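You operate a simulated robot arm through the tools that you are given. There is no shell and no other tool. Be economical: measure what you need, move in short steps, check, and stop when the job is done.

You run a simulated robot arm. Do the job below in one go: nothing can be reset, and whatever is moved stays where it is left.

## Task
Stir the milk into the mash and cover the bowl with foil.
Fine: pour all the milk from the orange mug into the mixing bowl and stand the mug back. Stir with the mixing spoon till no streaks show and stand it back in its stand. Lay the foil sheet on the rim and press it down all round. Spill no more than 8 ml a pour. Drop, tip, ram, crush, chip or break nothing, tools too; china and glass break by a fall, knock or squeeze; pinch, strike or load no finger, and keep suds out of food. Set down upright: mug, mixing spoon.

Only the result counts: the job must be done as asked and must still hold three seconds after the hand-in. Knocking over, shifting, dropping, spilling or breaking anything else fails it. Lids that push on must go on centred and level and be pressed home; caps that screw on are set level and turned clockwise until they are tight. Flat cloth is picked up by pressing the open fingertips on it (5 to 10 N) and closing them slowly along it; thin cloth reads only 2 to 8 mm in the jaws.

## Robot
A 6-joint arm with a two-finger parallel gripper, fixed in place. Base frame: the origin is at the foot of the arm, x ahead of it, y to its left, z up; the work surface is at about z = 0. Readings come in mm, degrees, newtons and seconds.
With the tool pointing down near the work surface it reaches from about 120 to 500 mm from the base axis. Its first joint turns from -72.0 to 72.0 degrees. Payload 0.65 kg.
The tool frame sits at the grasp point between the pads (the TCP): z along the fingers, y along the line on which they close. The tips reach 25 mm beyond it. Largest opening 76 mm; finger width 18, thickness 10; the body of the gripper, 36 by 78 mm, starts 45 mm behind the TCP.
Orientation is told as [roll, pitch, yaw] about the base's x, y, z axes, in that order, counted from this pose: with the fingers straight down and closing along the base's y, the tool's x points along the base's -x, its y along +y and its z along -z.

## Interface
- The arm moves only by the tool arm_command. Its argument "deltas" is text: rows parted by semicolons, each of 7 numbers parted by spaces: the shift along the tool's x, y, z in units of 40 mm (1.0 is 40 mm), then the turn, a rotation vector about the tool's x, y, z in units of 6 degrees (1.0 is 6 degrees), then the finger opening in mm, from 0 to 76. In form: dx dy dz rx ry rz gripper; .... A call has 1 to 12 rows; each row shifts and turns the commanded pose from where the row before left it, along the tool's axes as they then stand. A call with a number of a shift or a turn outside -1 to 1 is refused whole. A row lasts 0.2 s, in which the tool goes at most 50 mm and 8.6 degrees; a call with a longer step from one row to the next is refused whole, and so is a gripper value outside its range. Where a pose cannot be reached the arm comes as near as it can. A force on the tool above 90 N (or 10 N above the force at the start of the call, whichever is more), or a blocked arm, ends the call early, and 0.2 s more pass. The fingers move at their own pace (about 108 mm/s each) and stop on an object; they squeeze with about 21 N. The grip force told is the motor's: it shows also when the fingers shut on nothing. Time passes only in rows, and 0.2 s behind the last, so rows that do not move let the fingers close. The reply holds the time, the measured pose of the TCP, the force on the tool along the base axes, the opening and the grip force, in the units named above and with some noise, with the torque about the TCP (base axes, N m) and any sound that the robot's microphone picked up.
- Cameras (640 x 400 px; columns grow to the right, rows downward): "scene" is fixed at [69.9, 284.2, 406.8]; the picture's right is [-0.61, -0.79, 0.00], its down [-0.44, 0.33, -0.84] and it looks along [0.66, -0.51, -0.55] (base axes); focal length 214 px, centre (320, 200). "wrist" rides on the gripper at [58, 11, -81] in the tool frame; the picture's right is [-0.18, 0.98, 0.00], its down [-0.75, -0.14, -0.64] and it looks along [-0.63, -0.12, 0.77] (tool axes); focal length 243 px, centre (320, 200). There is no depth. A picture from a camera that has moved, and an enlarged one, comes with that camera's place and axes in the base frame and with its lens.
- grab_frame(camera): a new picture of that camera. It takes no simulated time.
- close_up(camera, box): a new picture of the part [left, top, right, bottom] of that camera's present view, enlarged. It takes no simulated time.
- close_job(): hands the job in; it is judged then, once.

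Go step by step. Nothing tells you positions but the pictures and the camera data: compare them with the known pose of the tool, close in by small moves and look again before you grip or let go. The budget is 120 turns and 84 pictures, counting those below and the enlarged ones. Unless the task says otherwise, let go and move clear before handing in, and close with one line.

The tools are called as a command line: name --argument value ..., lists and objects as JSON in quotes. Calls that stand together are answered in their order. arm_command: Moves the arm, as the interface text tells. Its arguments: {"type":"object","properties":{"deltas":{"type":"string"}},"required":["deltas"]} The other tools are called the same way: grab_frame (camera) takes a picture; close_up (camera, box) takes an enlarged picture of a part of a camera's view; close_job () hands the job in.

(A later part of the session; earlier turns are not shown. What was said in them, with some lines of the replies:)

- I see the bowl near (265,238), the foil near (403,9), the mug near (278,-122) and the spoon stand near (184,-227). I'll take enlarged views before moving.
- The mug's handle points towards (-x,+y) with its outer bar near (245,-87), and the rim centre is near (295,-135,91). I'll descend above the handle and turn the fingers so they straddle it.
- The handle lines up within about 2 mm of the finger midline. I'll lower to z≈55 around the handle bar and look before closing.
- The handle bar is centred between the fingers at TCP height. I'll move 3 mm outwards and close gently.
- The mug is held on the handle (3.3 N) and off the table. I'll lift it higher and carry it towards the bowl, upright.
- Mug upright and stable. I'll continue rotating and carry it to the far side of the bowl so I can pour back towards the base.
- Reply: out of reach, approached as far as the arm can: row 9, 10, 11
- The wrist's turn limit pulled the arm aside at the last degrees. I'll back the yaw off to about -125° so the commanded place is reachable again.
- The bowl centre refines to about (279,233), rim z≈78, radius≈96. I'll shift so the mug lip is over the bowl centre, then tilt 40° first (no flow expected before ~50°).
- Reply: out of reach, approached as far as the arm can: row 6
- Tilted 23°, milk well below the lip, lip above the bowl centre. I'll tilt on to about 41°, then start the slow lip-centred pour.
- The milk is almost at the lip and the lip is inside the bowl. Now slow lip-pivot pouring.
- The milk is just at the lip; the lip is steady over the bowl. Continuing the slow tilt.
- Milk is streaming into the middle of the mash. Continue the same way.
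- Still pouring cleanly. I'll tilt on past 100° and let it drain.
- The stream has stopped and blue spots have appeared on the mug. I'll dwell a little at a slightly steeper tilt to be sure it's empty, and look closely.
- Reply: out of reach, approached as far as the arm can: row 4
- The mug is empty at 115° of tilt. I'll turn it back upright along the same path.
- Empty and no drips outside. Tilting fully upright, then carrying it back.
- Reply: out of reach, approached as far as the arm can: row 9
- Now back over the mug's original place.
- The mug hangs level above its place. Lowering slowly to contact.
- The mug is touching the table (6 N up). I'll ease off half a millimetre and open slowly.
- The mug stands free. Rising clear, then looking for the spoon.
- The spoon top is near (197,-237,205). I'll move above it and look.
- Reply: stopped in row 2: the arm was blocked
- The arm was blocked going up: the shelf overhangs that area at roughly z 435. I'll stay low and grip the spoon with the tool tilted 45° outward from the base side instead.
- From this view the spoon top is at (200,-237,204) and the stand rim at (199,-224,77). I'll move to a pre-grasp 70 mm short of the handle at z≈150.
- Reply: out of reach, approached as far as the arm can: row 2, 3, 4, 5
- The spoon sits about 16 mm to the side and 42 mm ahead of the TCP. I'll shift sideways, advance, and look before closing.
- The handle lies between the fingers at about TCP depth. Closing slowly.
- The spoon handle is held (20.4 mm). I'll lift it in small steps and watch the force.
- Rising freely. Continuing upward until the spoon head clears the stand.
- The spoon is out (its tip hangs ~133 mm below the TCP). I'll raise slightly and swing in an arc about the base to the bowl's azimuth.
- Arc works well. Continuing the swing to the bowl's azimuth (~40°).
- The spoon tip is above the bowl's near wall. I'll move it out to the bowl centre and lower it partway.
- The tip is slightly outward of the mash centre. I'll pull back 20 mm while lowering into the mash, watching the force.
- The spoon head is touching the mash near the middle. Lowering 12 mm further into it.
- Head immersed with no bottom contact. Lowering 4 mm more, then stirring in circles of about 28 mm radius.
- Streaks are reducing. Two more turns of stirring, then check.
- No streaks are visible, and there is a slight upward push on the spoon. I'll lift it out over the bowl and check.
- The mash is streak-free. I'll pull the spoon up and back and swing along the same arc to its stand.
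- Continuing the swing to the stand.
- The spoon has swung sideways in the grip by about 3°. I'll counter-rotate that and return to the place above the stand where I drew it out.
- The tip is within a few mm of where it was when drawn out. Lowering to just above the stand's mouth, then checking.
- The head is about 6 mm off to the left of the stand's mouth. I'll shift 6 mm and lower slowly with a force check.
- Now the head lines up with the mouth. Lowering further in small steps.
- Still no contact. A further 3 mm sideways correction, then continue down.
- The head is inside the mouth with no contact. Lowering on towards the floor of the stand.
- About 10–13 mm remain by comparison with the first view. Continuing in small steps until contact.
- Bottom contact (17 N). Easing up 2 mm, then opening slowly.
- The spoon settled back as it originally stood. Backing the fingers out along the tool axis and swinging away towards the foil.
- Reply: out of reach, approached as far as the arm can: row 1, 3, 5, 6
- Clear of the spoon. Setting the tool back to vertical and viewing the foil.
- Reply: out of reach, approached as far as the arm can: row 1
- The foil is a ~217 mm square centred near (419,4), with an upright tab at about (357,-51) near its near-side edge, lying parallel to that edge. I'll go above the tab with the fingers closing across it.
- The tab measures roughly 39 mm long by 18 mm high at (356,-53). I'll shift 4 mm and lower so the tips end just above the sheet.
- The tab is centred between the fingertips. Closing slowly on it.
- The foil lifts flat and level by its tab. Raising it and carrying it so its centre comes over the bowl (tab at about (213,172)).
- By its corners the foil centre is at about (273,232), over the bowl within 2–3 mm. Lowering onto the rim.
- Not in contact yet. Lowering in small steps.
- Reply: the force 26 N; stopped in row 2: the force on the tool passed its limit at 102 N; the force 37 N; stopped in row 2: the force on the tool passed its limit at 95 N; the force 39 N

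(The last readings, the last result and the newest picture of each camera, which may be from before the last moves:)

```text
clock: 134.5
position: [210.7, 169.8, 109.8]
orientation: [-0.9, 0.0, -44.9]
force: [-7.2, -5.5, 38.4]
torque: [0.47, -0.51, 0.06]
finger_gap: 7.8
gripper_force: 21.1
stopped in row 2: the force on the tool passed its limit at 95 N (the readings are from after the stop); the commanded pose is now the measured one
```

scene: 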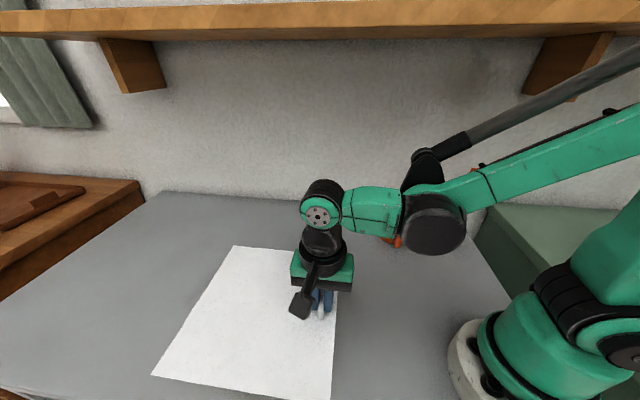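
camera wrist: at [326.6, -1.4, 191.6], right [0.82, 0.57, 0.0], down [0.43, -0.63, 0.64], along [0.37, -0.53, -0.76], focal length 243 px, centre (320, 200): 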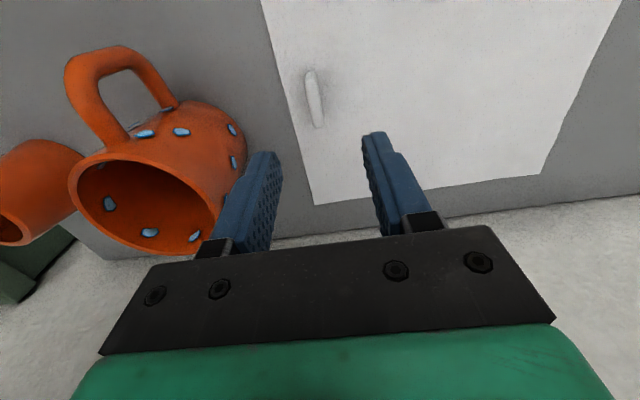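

The fingertips pressed hard on the rim through the foil; I'll back off at once and inspect.

arm_command --deltas "0 0 -0.05 0 0 0 0;0 0 -0.03 0 0 0 0;0 0 0 0 0 0 0"

close_up --camera "scene" --box '[130, 220, 370, 400]'

```text
clock: 135.3
position: [210.2, 169.2, 112.1]
orientation: [-0.9, -0.1, -45.0]
force: [0.0, 2.7, -2.0]
torque: [0.22, -0.06, 0.09]
finger_gap: 6.8
gripper_force: 21.0
```

```text
2.22 times, centred on (250, 310) of scene
camera zoom: at [69.9, 284.2, 406.8], right [-0.61, -0.79, 0.0], down [-0.44, 0.33, -0.84], along [0.66, -0.51, -0.55], focal length 477 px, centre (476, -44)
```

zoom: 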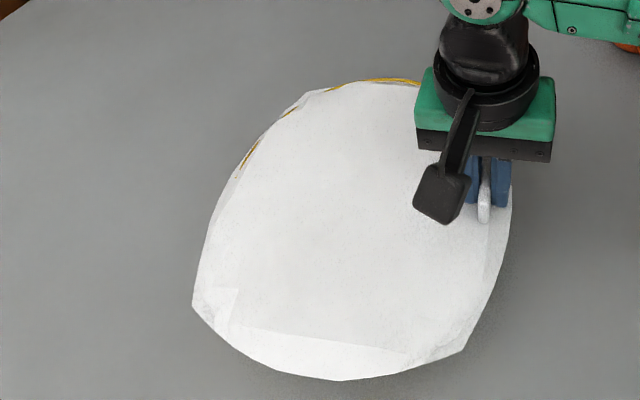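

The foil has draped over the rim, but a sliver of rim shows on the far side, so the sheet sits a few mm too near. I'll lift it slightly and shift it about 9 mm in +x.

arm_command --deltas "0 0 -0.2 0 0 0 0;0 0 -0.4 0 0 0 0;0 0 -0.3 0 0 0 0;0 0 0 -0.106 0.106 0 0;-0.075 0.093 0 0 0 0 0;-0.075 0.093 0 0 0 0 0;0 0 0 0 0 0 0"

grab_frame --camera "scene"

```text
clock: 136.9
position: [221.7, 171.4, 148.8]
orientation: [-0.2, 0.4, -44.9]
force: [0.5, -0.2, -0.5]
torque: [-0.02, 0.0, -0.02]
finger_gap: 7.1
gripper_force: 21.1
```

```text
12 pictures are left
```

scene: 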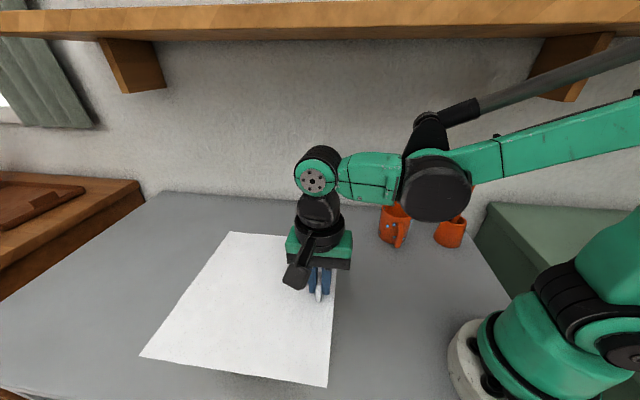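

The sheet is flat again; comparing the earlier drape with the known rim, the target is about 4 mm further in -y. Adjusting and lowering to just above contact.

arm_command --deltas "-0.08 -0.08 0 0 0 0 0;0 0 0.2 0 0 0 0;0 0 0.3 0 0 0 0;0 0 0.2 0 0 0 0;0 0 0.1 0 0 0 0;0 0 0 0 0 0 0"

arm_command --deltas "0 0 0.025 0 0 0 0;0 0 0 0 0 0 0"

```text
clock: 138.3
position: [221.7, 166.4, 113.9]
orientation: [-0.1, 0.4, -45.0]
force: [0.2, 0.0, -0.9]
torque: [0.0, 0.05, -0.01]
finger_gap: 6.7
gripper_force: 20.7
```

```text
clock: 138.9
position: [221.0, 167.9, 114.3]
orientation: [-0.2, 0.5, -45.0]
force: [-0.4, -0.5, 0.2]
torque: [0.01, 0.02, -0.02]
finger_gap: 7.0
gripper_force: 21.1
```

arm_command --deltas "0 0 0.025 0 0 0 0;0 0 0 0 0 0 0"

close_up --camera "scene" --box '[130, 220, 370, 400]'

```text
clock: 139.5
position: [221.1, 166.3, 115.2]
orientation: [-0.3, 0.4, -45.0]
force: [-1.1, -0.9, 0.3]
torque: [-0.02, 0.03, -0.04]
finger_gap: 6.8
gripper_force: 21.0
```

```text
2.22 times, centred on (250, 310) of scene
camera zoom: at [69.9, 284.2, 406.8], right [-0.61, -0.79, 0.0], down [-0.44, 0.33, -0.84], along [0.66, -0.51, -0.55], focal length 477 px, centre (476, -44)
```

zoom: 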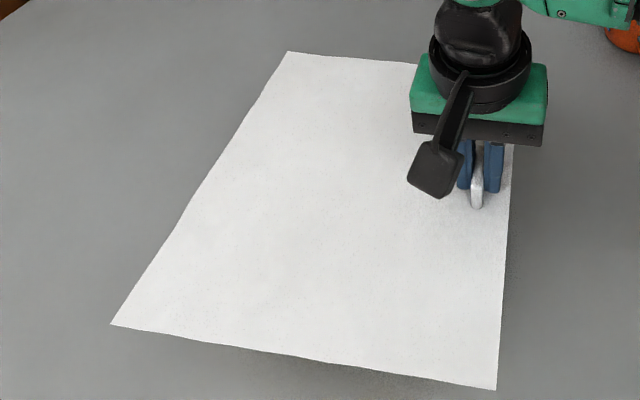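

The foil margins around the known rim position are now balanced on all sides. Lowering the last millimetres to touch.

arm_command --deltas "0 0 0.02 0 0 0 0;0 0 0 0 0 0 0"

```text
clock: 140.1
position: [220.7, 166.2, 113.0]
orientation: [-0.3, 0.4, -44.9]
force: [-0.7, 0.2, -0.1]
torque: [-0.01, 0.03, 0.01]
finger_gap: 6.7
gripper_force: 20.9
```

arm_command --deltas "0 0 0.02 0 0 0 0;0 0 0 0 0 0 0"

```text
clock: 140.7
position: [220.1, 167.6, 112.5]
orientation: [-0.1, 0.6, -45.0]
force: [1.0, 0.1, 1.0]
torque: [0.0, -0.14, -0.08]
finger_gap: 6.6
gripper_force: 20.9
```

arm_command --deltas "0 0 0.012 0 0 0 0;0 0 0 0 0 0 0"

```text
clock: 141.3
position: [219.9, 166.8, 112.5]
orientation: [-0.1, 0.5, -45.0]
force: [-1.7, -2.8, 12.5]
torque: [-0.33, -0.44, -0.12]
finger_gap: 7.0
gripper_force: 20.6
```

Contact at 12.5 N: the foil lies on the rim. Easing slightly and opening slowly.

arm_command --deltas "0 0 -0.012 0 0 0 0;0 0 -0.01 0 0 0 9;0 0 0 0 0 0 12;0 0 0 0 0 0 18;0 0 0 0 0 0 24;0 0 0 0 0 0 24"

arm_command --deltas "0 0 -0.2 0 0 0 24;0 0 -0.5 0 0 0 24;0 0 -0.7 0 0 0 24;0 0 -0.7 0 0 0 24;0 0 0 0 0 0 24"

close_up --camera "scene" --box '[130, 220, 370, 400]'

```text
clock: 142.7
position: [220.6, 166.4, 113.4]
orientation: [-0.1, 0.5, -45.0]
force: [-0.4, 0.0, -0.2]
torque: [-0.01, -0.02, -0.01]
finger_gap: 23.9
gripper_force: 0.1
```

```text
clock: 143.9
position: [222.9, 168.1, 197.9]
orientation: [-0.2, 0.4, -45.0]
force: [0.6, 0.5, -0.3]
torque: [-0.01, -0.01, 0.01]
finger_gap: 24.0
gripper_force: 0.1
```

```text
2.22 times, centred on (250, 310) of scene
camera zoom: at [69.9, 284.2, 406.8], right [-0.61, -0.79, 0.0], down [-0.44, 0.33, -0.84], along [0.66, -0.51, -0.55], focal length 477 px, centre (476, -44)
```

zoom: 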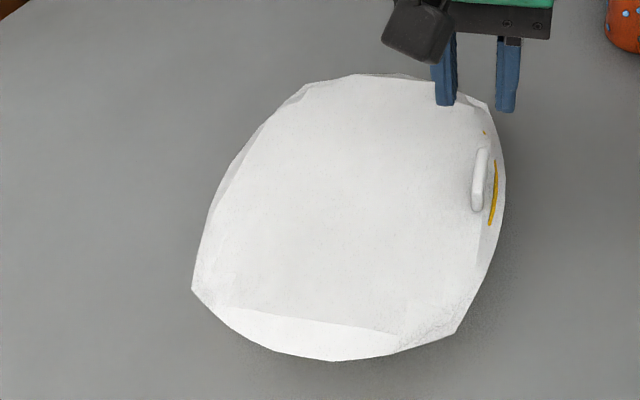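

The foil is draped evenly over the rim. Now I'll close the fingers and press it down all round the rim, starting at the far side.

arm_command --deltas "0 0.3 0 0 0 0 10;0 0.75 0 0 0 0 0;0 0.85 0 0 0 0 0;0 0.85 0 0 0 0 0;0 0.85 0 0 0 0 0;0 0.83 0 0 0 0 0;0 0 0.5 0 0 0 0;0 0 0.8 0 0 0 0;0 0 0.5 0 0 0 0;0 0 0.15 0 0 0 0;0 0 0 0 0 0 0"

arm_command --deltas "0 0 0.05 0 0 0 0;0 0 0 0 0 0 0"

close_up --camera "scene" --box '[130, 220, 370, 400]'

```text
clock: 146.3
position: [347.2, 291.6, 117.8]
orientation: [-0.2, 0.4, -45.0]
force: [0.4, 0.4, 0.5]
torque: [0.0, -0.02, 0.01]
finger_gap: 0.1
gripper_force: 20.5
```

```text
clock: 146.9
position: [347.8, 292.1, 115.5]
orientation: [-0.1, 0.4, -44.9]
force: [0.1, -0.4, 0.0]
torque: [0.02, -0.01, -0.04]
finger_gap: 0.3
gripper_force: 21.7
```

```text
2.22 times, centred on (250, 310) of scene
camera zoom: at [69.9, 284.2, 406.8], right [-0.61, -0.79, 0.0], down [-0.44, 0.33, -0.84], along [0.66, -0.51, -0.55], focal length 477 px, centre (476, -44)
```

zoom: 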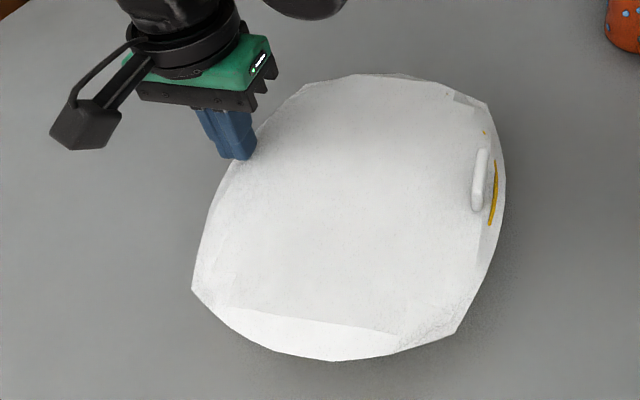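

The tip sits right on the rim line. Lowering to contact.

arm_command --deltas "0 0 0.04 0 0 0 0;0 0 0 0 0 0 0"

arm_command --deltas "0 0 0.025 0 0 0 0;0 0 0 0 0 0 0"

```text
clock: 147.5
position: [347.0, 291.6, 114.7]
orientation: [-0.2, 0.4, -45.0]
force: [-0.5, -0.4, -0.2]
torque: [-0.03, -0.01, 0.02]
finger_gap: 0.2
gripper_force: 20.9
```

```text
clock: 148.1
position: [345.9, 291.7, 113.1]
orientation: [-0.2, 0.5, -45.0]
force: [-0.3, -0.2, -0.5]
torque: [0.02, 0.04, 0.04]
finger_gap: 0.2
gripper_force: 21.1
```

arm_command --deltas "0 0 0.025 0 0 0 0;0 0 0 0 0 0 0"

arm_command --deltas "0 0 0.02 0 0 0 0;0 0 0 0 0 0 0"

```text
clock: 148.7
position: [345.4, 292.2, 112.8]
orientation: [-0.2, 0.5, -44.9]
force: [-0.3, 0.3, -0.1]
torque: [-0.01, -0.01, -0.04]
finger_gap: 0.2
gripper_force: 20.7
```

```text
clock: 149.3
position: [345.6, 291.8, 112.2]
orientation: [-0.2, 0.5, -45.0]
force: [0.1, 1.0, 4.1]
torque: [0.02, -0.04, -0.01]
finger_gap: 0.0
gripper_force: 21.1
```

Contact. A touch more to press it home.

arm_command --deltas "0 0 0.015 0 0 0 0;0 0 0 0 0 0 0"

```text
clock: 149.9
position: [345.0, 291.7, 111.9]
orientation: [-0.2, 0.4, -44.9]
force: [3.2, 3.4, 9.0]
torque: [0.06, -0.07, 0.01]
finger_gap: 0.0
gripper_force: 20.5
```

9 N of pressing force. Now the next points round the rim, lifting between each.

arm_command --deltas "0 0 -0.25 0 0 0 0;0.594 -0.159 0 0 0 0 0;0.594 -0.159 0 0 0 0 0;0 0 0.2 0 0 0 0;0 0 0.05 0 0 0 0;0 0 0 0 0 0 0"

arm_command --deltas "0 0 -0.25 0 0 0 0;0.4345 -0.4345 0 0 0 0 0;0.4345 -0.4345 0 0 0 0 0;0 0 0.2 0 0 0 0;0 0 0.05 0 0 0 0;0 0 0 0 0 0 0"

```text
clock: 151.3
position: [303.3, 319.6, 111.1]
orientation: [-0.2, 0.4, -45.0]
force: [-0.8, 0.9, 5.5]
torque: [0.01, 0.0, -0.05]
finger_gap: 0.0
gripper_force: 21.1
```

```text
clock: 152.7
position: [255.7, 317.0, 113.3]
orientation: [-0.2, 0.5, -45.0]
force: [0.0, 0.1, -0.9]
torque: [-0.01, -0.04, 0.04]
finger_gap: 0.2
gripper_force: 21.2
```

At this point there was no contact; going a little lower here.

arm_command --deltas "0 0 0.025 0 0 0 0;0 0 0 0 0 0 0"

arm_command --deltas "0 0 0.015 0 0 0 0;0 0 0 0 0 0 0"

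```text
clock: 153.3
position: [254.8, 317.6, 112.2]
orientation: [-0.1, 0.5, -44.9]
force: [-0.1, 3.8, 10.4]
torque: [0.06, -0.01, 0.01]
finger_gap: 0.2
gripper_force: 20.6
```

```text
clock: 153.9
position: [255.5, 316.5, 110.1]
orientation: [-0.1, 0.6, -44.9]
force: [-2.9, 11.1, 25.3]
torque: [0.16, -0.07, 0.02]
finger_gap: 0.1
gripper_force: 21.3
```

Good. Next points at 90° and 120°.

arm_command --deltas "0 0 -0.25 0 0 0 0;0.159 -0.594 0 0 0 0 0;0.159 -0.594 0 0 0 0 0;0 0 0.2 0 0 0 0;0 0 0.04 0 0 0 0;0 0 0 0 0 0 0"

arm_command --deltas "0 0 -0.25 0 0 0 0;-0.159 -0.594 0 0 0 0 0;-0.159 -0.594 0 0 0 0 0;0 0 0.2 0 0 0 0;0 0 0.05 0 0 0 0;0 0 0 0 0 0 0"

```text
clock: 155.3
position: [212.2, 293.8, 111.5]
orientation: [-0.2, 0.5, -45.0]
force: [-4.3, 2.5, 12.1]
torque: [0.02, 0.07, -0.03]
finger_gap: 0.0
gripper_force: 20.9
```

```text
clock: 156.7
position: [188.7, 249.7, 112.4]
orientation: [-0.1, 0.6, -45.0]
force: [-2.9, -0.9, 8.6]
torque: [-0.07, 0.02, -0.04]
finger_gap: 0.0
gripper_force: 20.5
```

Good. Now 150°, then round to the tab side with a higher lift and slightly farther out.

arm_command --deltas "0 0 -0.25 0 0 0 0;-0.4345 -0.4345 0 0 0 0 0;-0.4345 -0.4345 0 0 0 0 0;0 0 0.2 0 0 0 0;0 0 0.05 0 0 0 0;0 0 0 0 0 0 0"

arm_command --deltas "0 0 -0.75 0 0 0 0;-0.594 -0.25 0 0 0 0 0;-0.594 -0.193 0 0 0 0 0;0 0 0.3 0 0 0 0;0 0 0 0 0 0 0"

close_up --camera "scene" --box '[130, 220, 370, 400]'

```text
clock: 158.1
position: [185.7, 200.5, 110.7]
orientation: [-0.2, 0.6, -45.1]
force: [-8.8, -4.4, 20.0]
torque: [-0.16, 0.18, -0.06]
finger_gap: 0.0
gripper_force: 20.7
```

```text
clock: 159.3
position: [207.7, 152.3, 129.5]
orientation: [-0.2, 0.5, -44.9]
force: [0.4, 0.0, 0.1]
torque: [0.03, 0.01, 0.0]
finger_gap: 0.3
gripper_force: 20.9
```

```text
2.22 times, centred on (250, 310) of scene
camera zoom: at [69.9, 284.2, 406.8], right [-0.61, -0.79, 0.0], down [-0.44, 0.33, -0.84], along [0.66, -0.51, -0.55], focal length 477 px, centre (476, -44)
```

zoom: 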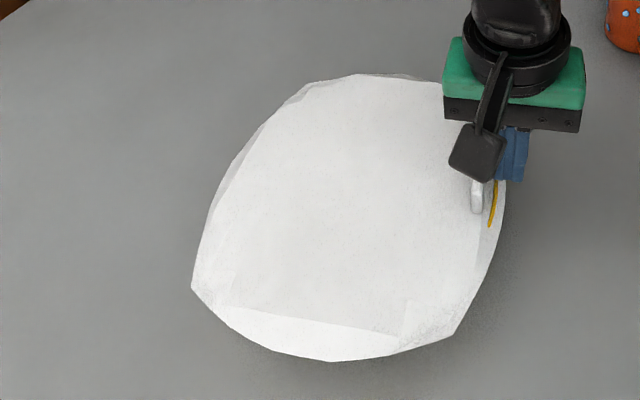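

The tip is just outside the tab. I'll shift 2 mm inwards and press here.

arm_command --deltas "0 0.055 0 0 0 0 0;0 0 0.2 0 0 0 0;0 0 0.2 0 0 0 0;0 0 0.05 0 0 0 0;0 0 0 0 0 0 0"

```text
clock: 160.5
position: [208.3, 157.0, 111.5]
orientation: [-0.2, 0.6, -45.0]
force: [-2.8, -5.9, 14.3]
torque: [-0.09, -0.02, -0.05]
finger_gap: 0.1
gripper_force: 20.9
```

Good press beside the tab. On to 210° and 240°.

arm_command --deltas "0 0 -0.75 0 0 0 0;-0.594 0.15 0 0 0 0 0;-0.594 0.237 0 0 0 0 0;0 0 0.5 0 0 0 0;0 0 0.2 0 0 0 0;0 0 0.05 0 0 0 0;0 0 0 0 0 0 0"

arm_command --deltas "0 0 -0.25 0 0 0 0;-0.4345 0.4345 0 0 0 0 0;-0.4345 0.4345 0 0 0 0 0;0 0 0.2 0 0 0 0;0 0 0.05 0 0 0 0;0 0 0 0 0 0 0"

```text
clock: 162.1
position: [252.7, 132.0, 111.4]
orientation: [-0.3, 0.5, -45.1]
force: [-0.6, -6.0, 14.1]
torque: [-0.17, 0.02, -0.03]
finger_gap: 0.2
gripper_force: 21.3
```

```text
clock: 163.5
position: [303.0, 133.2, 109.8]
orientation: [-0.2, 0.4, -45.0]
force: [5.0, -11.1, 22.7]
torque: [-0.11, -0.04, -0.02]
finger_gap: 0.3
gripper_force: 21.2
```

Good forces. Continuing to 270°, 300° and 330°.

arm_command --deltas "0 0 -0.25 0 0 0 0;-0.159 0.594 0 0 0 0 0;-0.159 0.594 0 0 0 0 0;0 0 0.2 0 0 0 0;0 0 0.04 0 0 0 0;0 0 0 0 0 0 0"

arm_command --deltas "0 0 -0.25 0 0 0 0;0.159 0.594 0 0 0 0 0;0.159 0.594 0 0 0 0 0;0 0 0.2 0 0 0 0;0 0 0.05 0 0 0 0;0 0 0 0 0 0 0"

arm_command --deltas "0 0 -0.25 0 0 0 0;0.4345 0.4345 0 0 0 0 0;0.4345 0.4345 0 0 0 0 0;0 0 0.2 0 0 0 0;0 0 0.05 0 0 0 0;0 0 0 0 0 0 0"

close_up --camera "scene" --box '[130, 220, 370, 400]'

```text
clock: 164.9
position: [346.1, 157.3, 110.8]
orientation: [-0.2, 0.3, -44.9]
force: [10.4, -5.4, 21.5]
torque: [-0.08, -0.14, -0.05]
finger_gap: 0.5
gripper_force: 21.0
```

```text
clock: 166.3
position: [371.2, 200.5, 110.7]
orientation: [0.0, 0.4, -45.1]
force: [15.6, -4.2, 33.2]
torque: [0.02, -0.28, -0.04]
finger_gap: 0.1
gripper_force: 20.6
```

```text
clock: 167.7
position: [369.4, 249.2, 111.5]
orientation: [-0.2, 0.5, -45.0]
force: [1.5, -1.4, 6.0]
torque: [0.02, -0.12, 0.01]
finger_gap: 0.0
gripper_force: 20.7
```

```text
2.22 times, centred on (250, 310) of scene
camera zoom: at [69.9, 284.2, 406.8], right [-0.61, -0.79, 0.0], down [-0.44, 0.33, -0.84], along [0.66, -0.51, -0.55], focal length 477 px, centre (476, -44)
```

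zoom: 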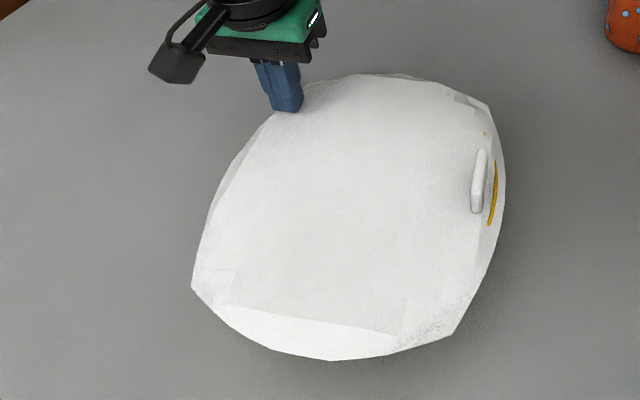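

All twelve points have been pressed; a few were light, so I'll press this one a little more, then repeat 0° and 30° slightly firmer.

arm_command --deltas "0 0 0.015 0 0 0 0;0 0 0 0 0 0 0;0 0 -0.25 0 0 0 0;0.594 0.159 0 0 0 0 0;0.594 0.159 0 0 0 0 0;0 0 0.2 0 0 0 0;0 0 0.05 0 0 0 0;0 0 0 0 0 0 0"

arm_command --deltas "0 0 -0.25 0 0 0 0;0.594 -0.159 0 0 0 0 0;0.594 -0.159 0 0 0 0 0;0 0 0.2 0 0 0 0;0 0 0.05 0 0 0 0;0 0 0 0 0 0 0"

```text
clock: 169.5
position: [346.5, 290.7, 109.4]
orientation: [-0.1, 0.5, -44.9]
force: [11.2, 9.0, 28.3]
torque: [0.16, -0.3, 0.05]
finger_gap: 0.0
gripper_force: 21.0
```

```text
clock: 170.9
position: [302.9, 317.8, 111.3]
orientation: [0.0, 0.7, -44.9]
force: [4.8, 15.1, 31.8]
torque: [0.23, -0.18, 0.03]
finger_gap: 0.0
gripper_force: 21.0
```

Now back to the tab side, to press firmer on both sides of the tab's middle just outside it.

arm_command --deltas "0 0 -0.5 0 0 0 0;0 0 -0.5 0 0 0 0;-0.135 -0.75 0 0 0 0 0;-0.135 -0.75 0 0 0 0 0;-0.135 -0.75 0 0 0 0 0;-0.135 -0.75 0 0 0 0 0;-0.135 -0.75 0 0 0 0 0;-0.135 -0.75 0 0 0 0 0;0 0 0.5 0 0 0 0;0 0 0.3 0 0 0 0;0 0 0.15 0 0 0 0;0 0 0 0 0 0 0"

arm_command --deltas "0 0 0.04 0 0 0 0;0 0 0.01 0 0 0 0;0 0 0 0 0 0 0"

```text
clock: 173.5
position: [198.5, 167.0, 110.2]
orientation: [-0.2, 0.5, -44.9]
force: [-5.9, -5.6, 18.4]
torque: [-0.07, -0.02, -0.01]
finger_gap: 0.1
gripper_force: 21.2
```

```text
clock: 174.3
position: [198.9, 167.6, 111.2]
orientation: [-0.2, 0.5, -45.0]
force: [-3.9, -6.7, 16.8]
torque: [-0.07, -0.08, -0.06]
finger_gap: 0.1
gripper_force: 21.4
```

arm_command --deltas "0 0 -0.75 0 0 0 0;-0.375 0 0 0 0 0 0;-0.375 0 0 0 0 0 0;0 0 0.5 0 0 0 0;0 0 0.15 0 0 0 0;0 0 0.05 0 0 0 0;0 0 0 0 0 0 0"

arm_command --deltas "0 0 -0.7 0 0 0 0;0 0 -0.9 0 0 0 0;0 0 -0.9 0 0 0 0;0 0 -0.5 0 0 0 20;0 0 0 0 0 0 20"

grab_frame --camera "scene"

close_up --camera "scene" --box '[190, 240, 350, 390]'

```text
clock: 175.9
position: [219.6, 146.4, 112.9]
orientation: [-0.2, 0.4, -45.0]
force: [-0.3, 1.4, 0.1]
torque: [0.01, 0.02, 0.01]
finger_gap: 0.2
gripper_force: 21.0
```

```text
clock: 177.1
position: [221.6, 143.6, 231.7]
orientation: [-0.2, 0.5, -45.0]
force: [0.3, -0.1, -0.1]
torque: [-0.03, 0.01, -0.02]
finger_gap: 20.1
gripper_force: 0.1
```

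```text
6 pictures are left
```

scene: 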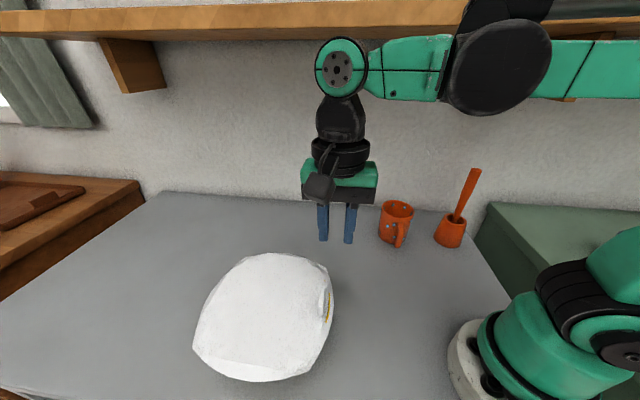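

```text
2.67 times, centred on (270, 315) of scene
camera zoom: at [69.9, 284.2, 406.8], right [-0.61, -0.79, 0.0], down [-0.44, 0.33, -0.84], along [0.66, -0.51, -0.55], focal length 572 px, centre (453, -107)
```

zoom: 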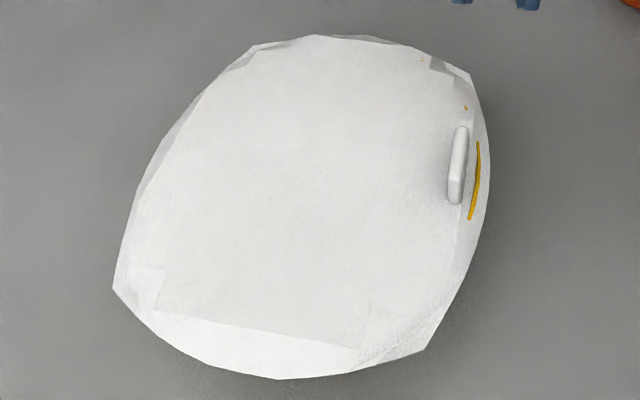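

The foil covers the bowl; a thin rim line shows beside the tab. I'll press once more there, firmly, at two spots.

arm_command --deltas "0 0 0.8 0 0 0 0;0 0 0.9 0 0 0 0;0 0 0.8 0 0 0 0;0 0 0.3 0 0 0 0;0 0 0.15 0 0 0 0;0 0 0.05 0 0 0 0;0 0 0.02 0 0 0 0;0 0 0 0 0 0 0"

arm_command --deltas "0 0 0.025 0 0 0 0;0 0 0 0 0 0 0"

```text
clock: 178.9
position: [221.5, 145.2, 112.1]
orientation: [-0.2, 0.5, -45.0]
force: [-2.3, -0.3, 6.5]
torque: [0.0, 0.01, 0.02]
finger_gap: 0.2
gripper_force: 20.9
```

```text
clock: 179.5
position: [221.2, 145.6, 110.8]
orientation: [-0.3, 0.5, -45.0]
force: [-6.2, -11.7, 26.2]
torque: [-0.11, 0.04, -0.01]
finger_gap: 0.0
gripper_force: 20.6
```

arm_command --deltas "0 0 -0.75 0 0 0 0;0.375 0.02 0 0 0 0 0;0 0 0.5 0 0 0 0;0 0 0.2 0 0 0 0;0 0 0.05 0 0 0 0;0 0 0 0 0 0 0"

arm_command --deltas "0 0 -0.7 0 0 0 0;0 0 -0.9 0 0 0 0;0 0 -0.9 0 0 0 0;0 0 -0.5 0 0 0 0;0.3 -0.8 0 0 0 0 0;0.3 -0.8 0 0 0 0 0;0 0 0 0 0 0 10"

close_up --camera "scene" --box '[190, 240, 350, 390]'

grab_frame --camera "scene"

```text
clock: 180.9
position: [210.5, 157.1, 110.8]
orientation: [-0.2, 0.6, -45.0]
force: [-10.8, -9.3, 29.5]
torque: [-0.1, 0.06, -0.02]
finger_gap: 0.0
gripper_force: 21.0
```

```text
clock: 182.5
position: [149.6, 126.9, 231.8]
orientation: [-0.1, 0.5, -45.0]
force: [-0.4, -0.4, -0.4]
torque: [-0.02, -0.02, -0.01]
finger_gap: 10.1
gripper_force: 0.0
```

```text
2.67 times, centred on (270, 315) of scene
camera zoom: at [69.9, 284.2, 406.8], right [-0.61, -0.79, 0.0], down [-0.44, 0.33, -0.84], along [0.66, -0.51, -0.55], focal length 572 px, centre (453, -107)
```

zoom: 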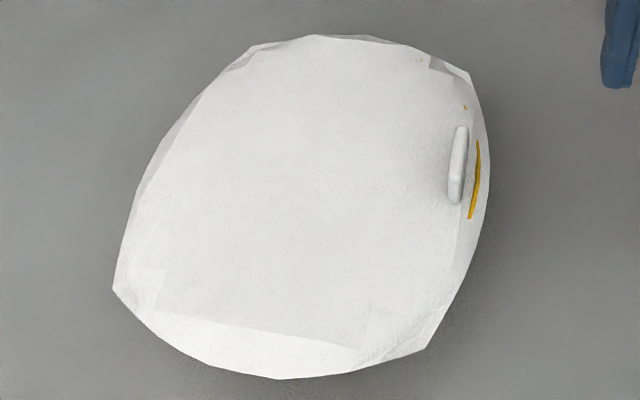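

```text
3 pictures are left
```

scene: 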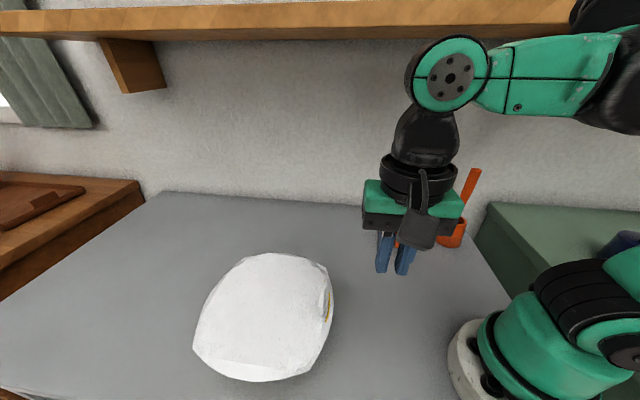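

The bowl is covered and the foil has been pressed at points all round the rim. A thin line of rim still shows beside the tab after two firm presses there; I take it to be the rim showing through the drawn sheet. The mug and spoon stand in their places and the arm is clear, so I'm handing in.

close_job

```text
The job is handed in.
```

I handed the job in: the milk is poured and stirred in with no streaks showing, the mug and spoon are back upright in their places, and the foil is on the bowl and pressed down all round. Three things could count against it: a thin line of rim still shows beside the foil's tab, I pressed the bowl rim too hard (about 100 N) while first laying the foil, and the arm was blocked once, probably by the shelf. I saw no damage or shift from either.
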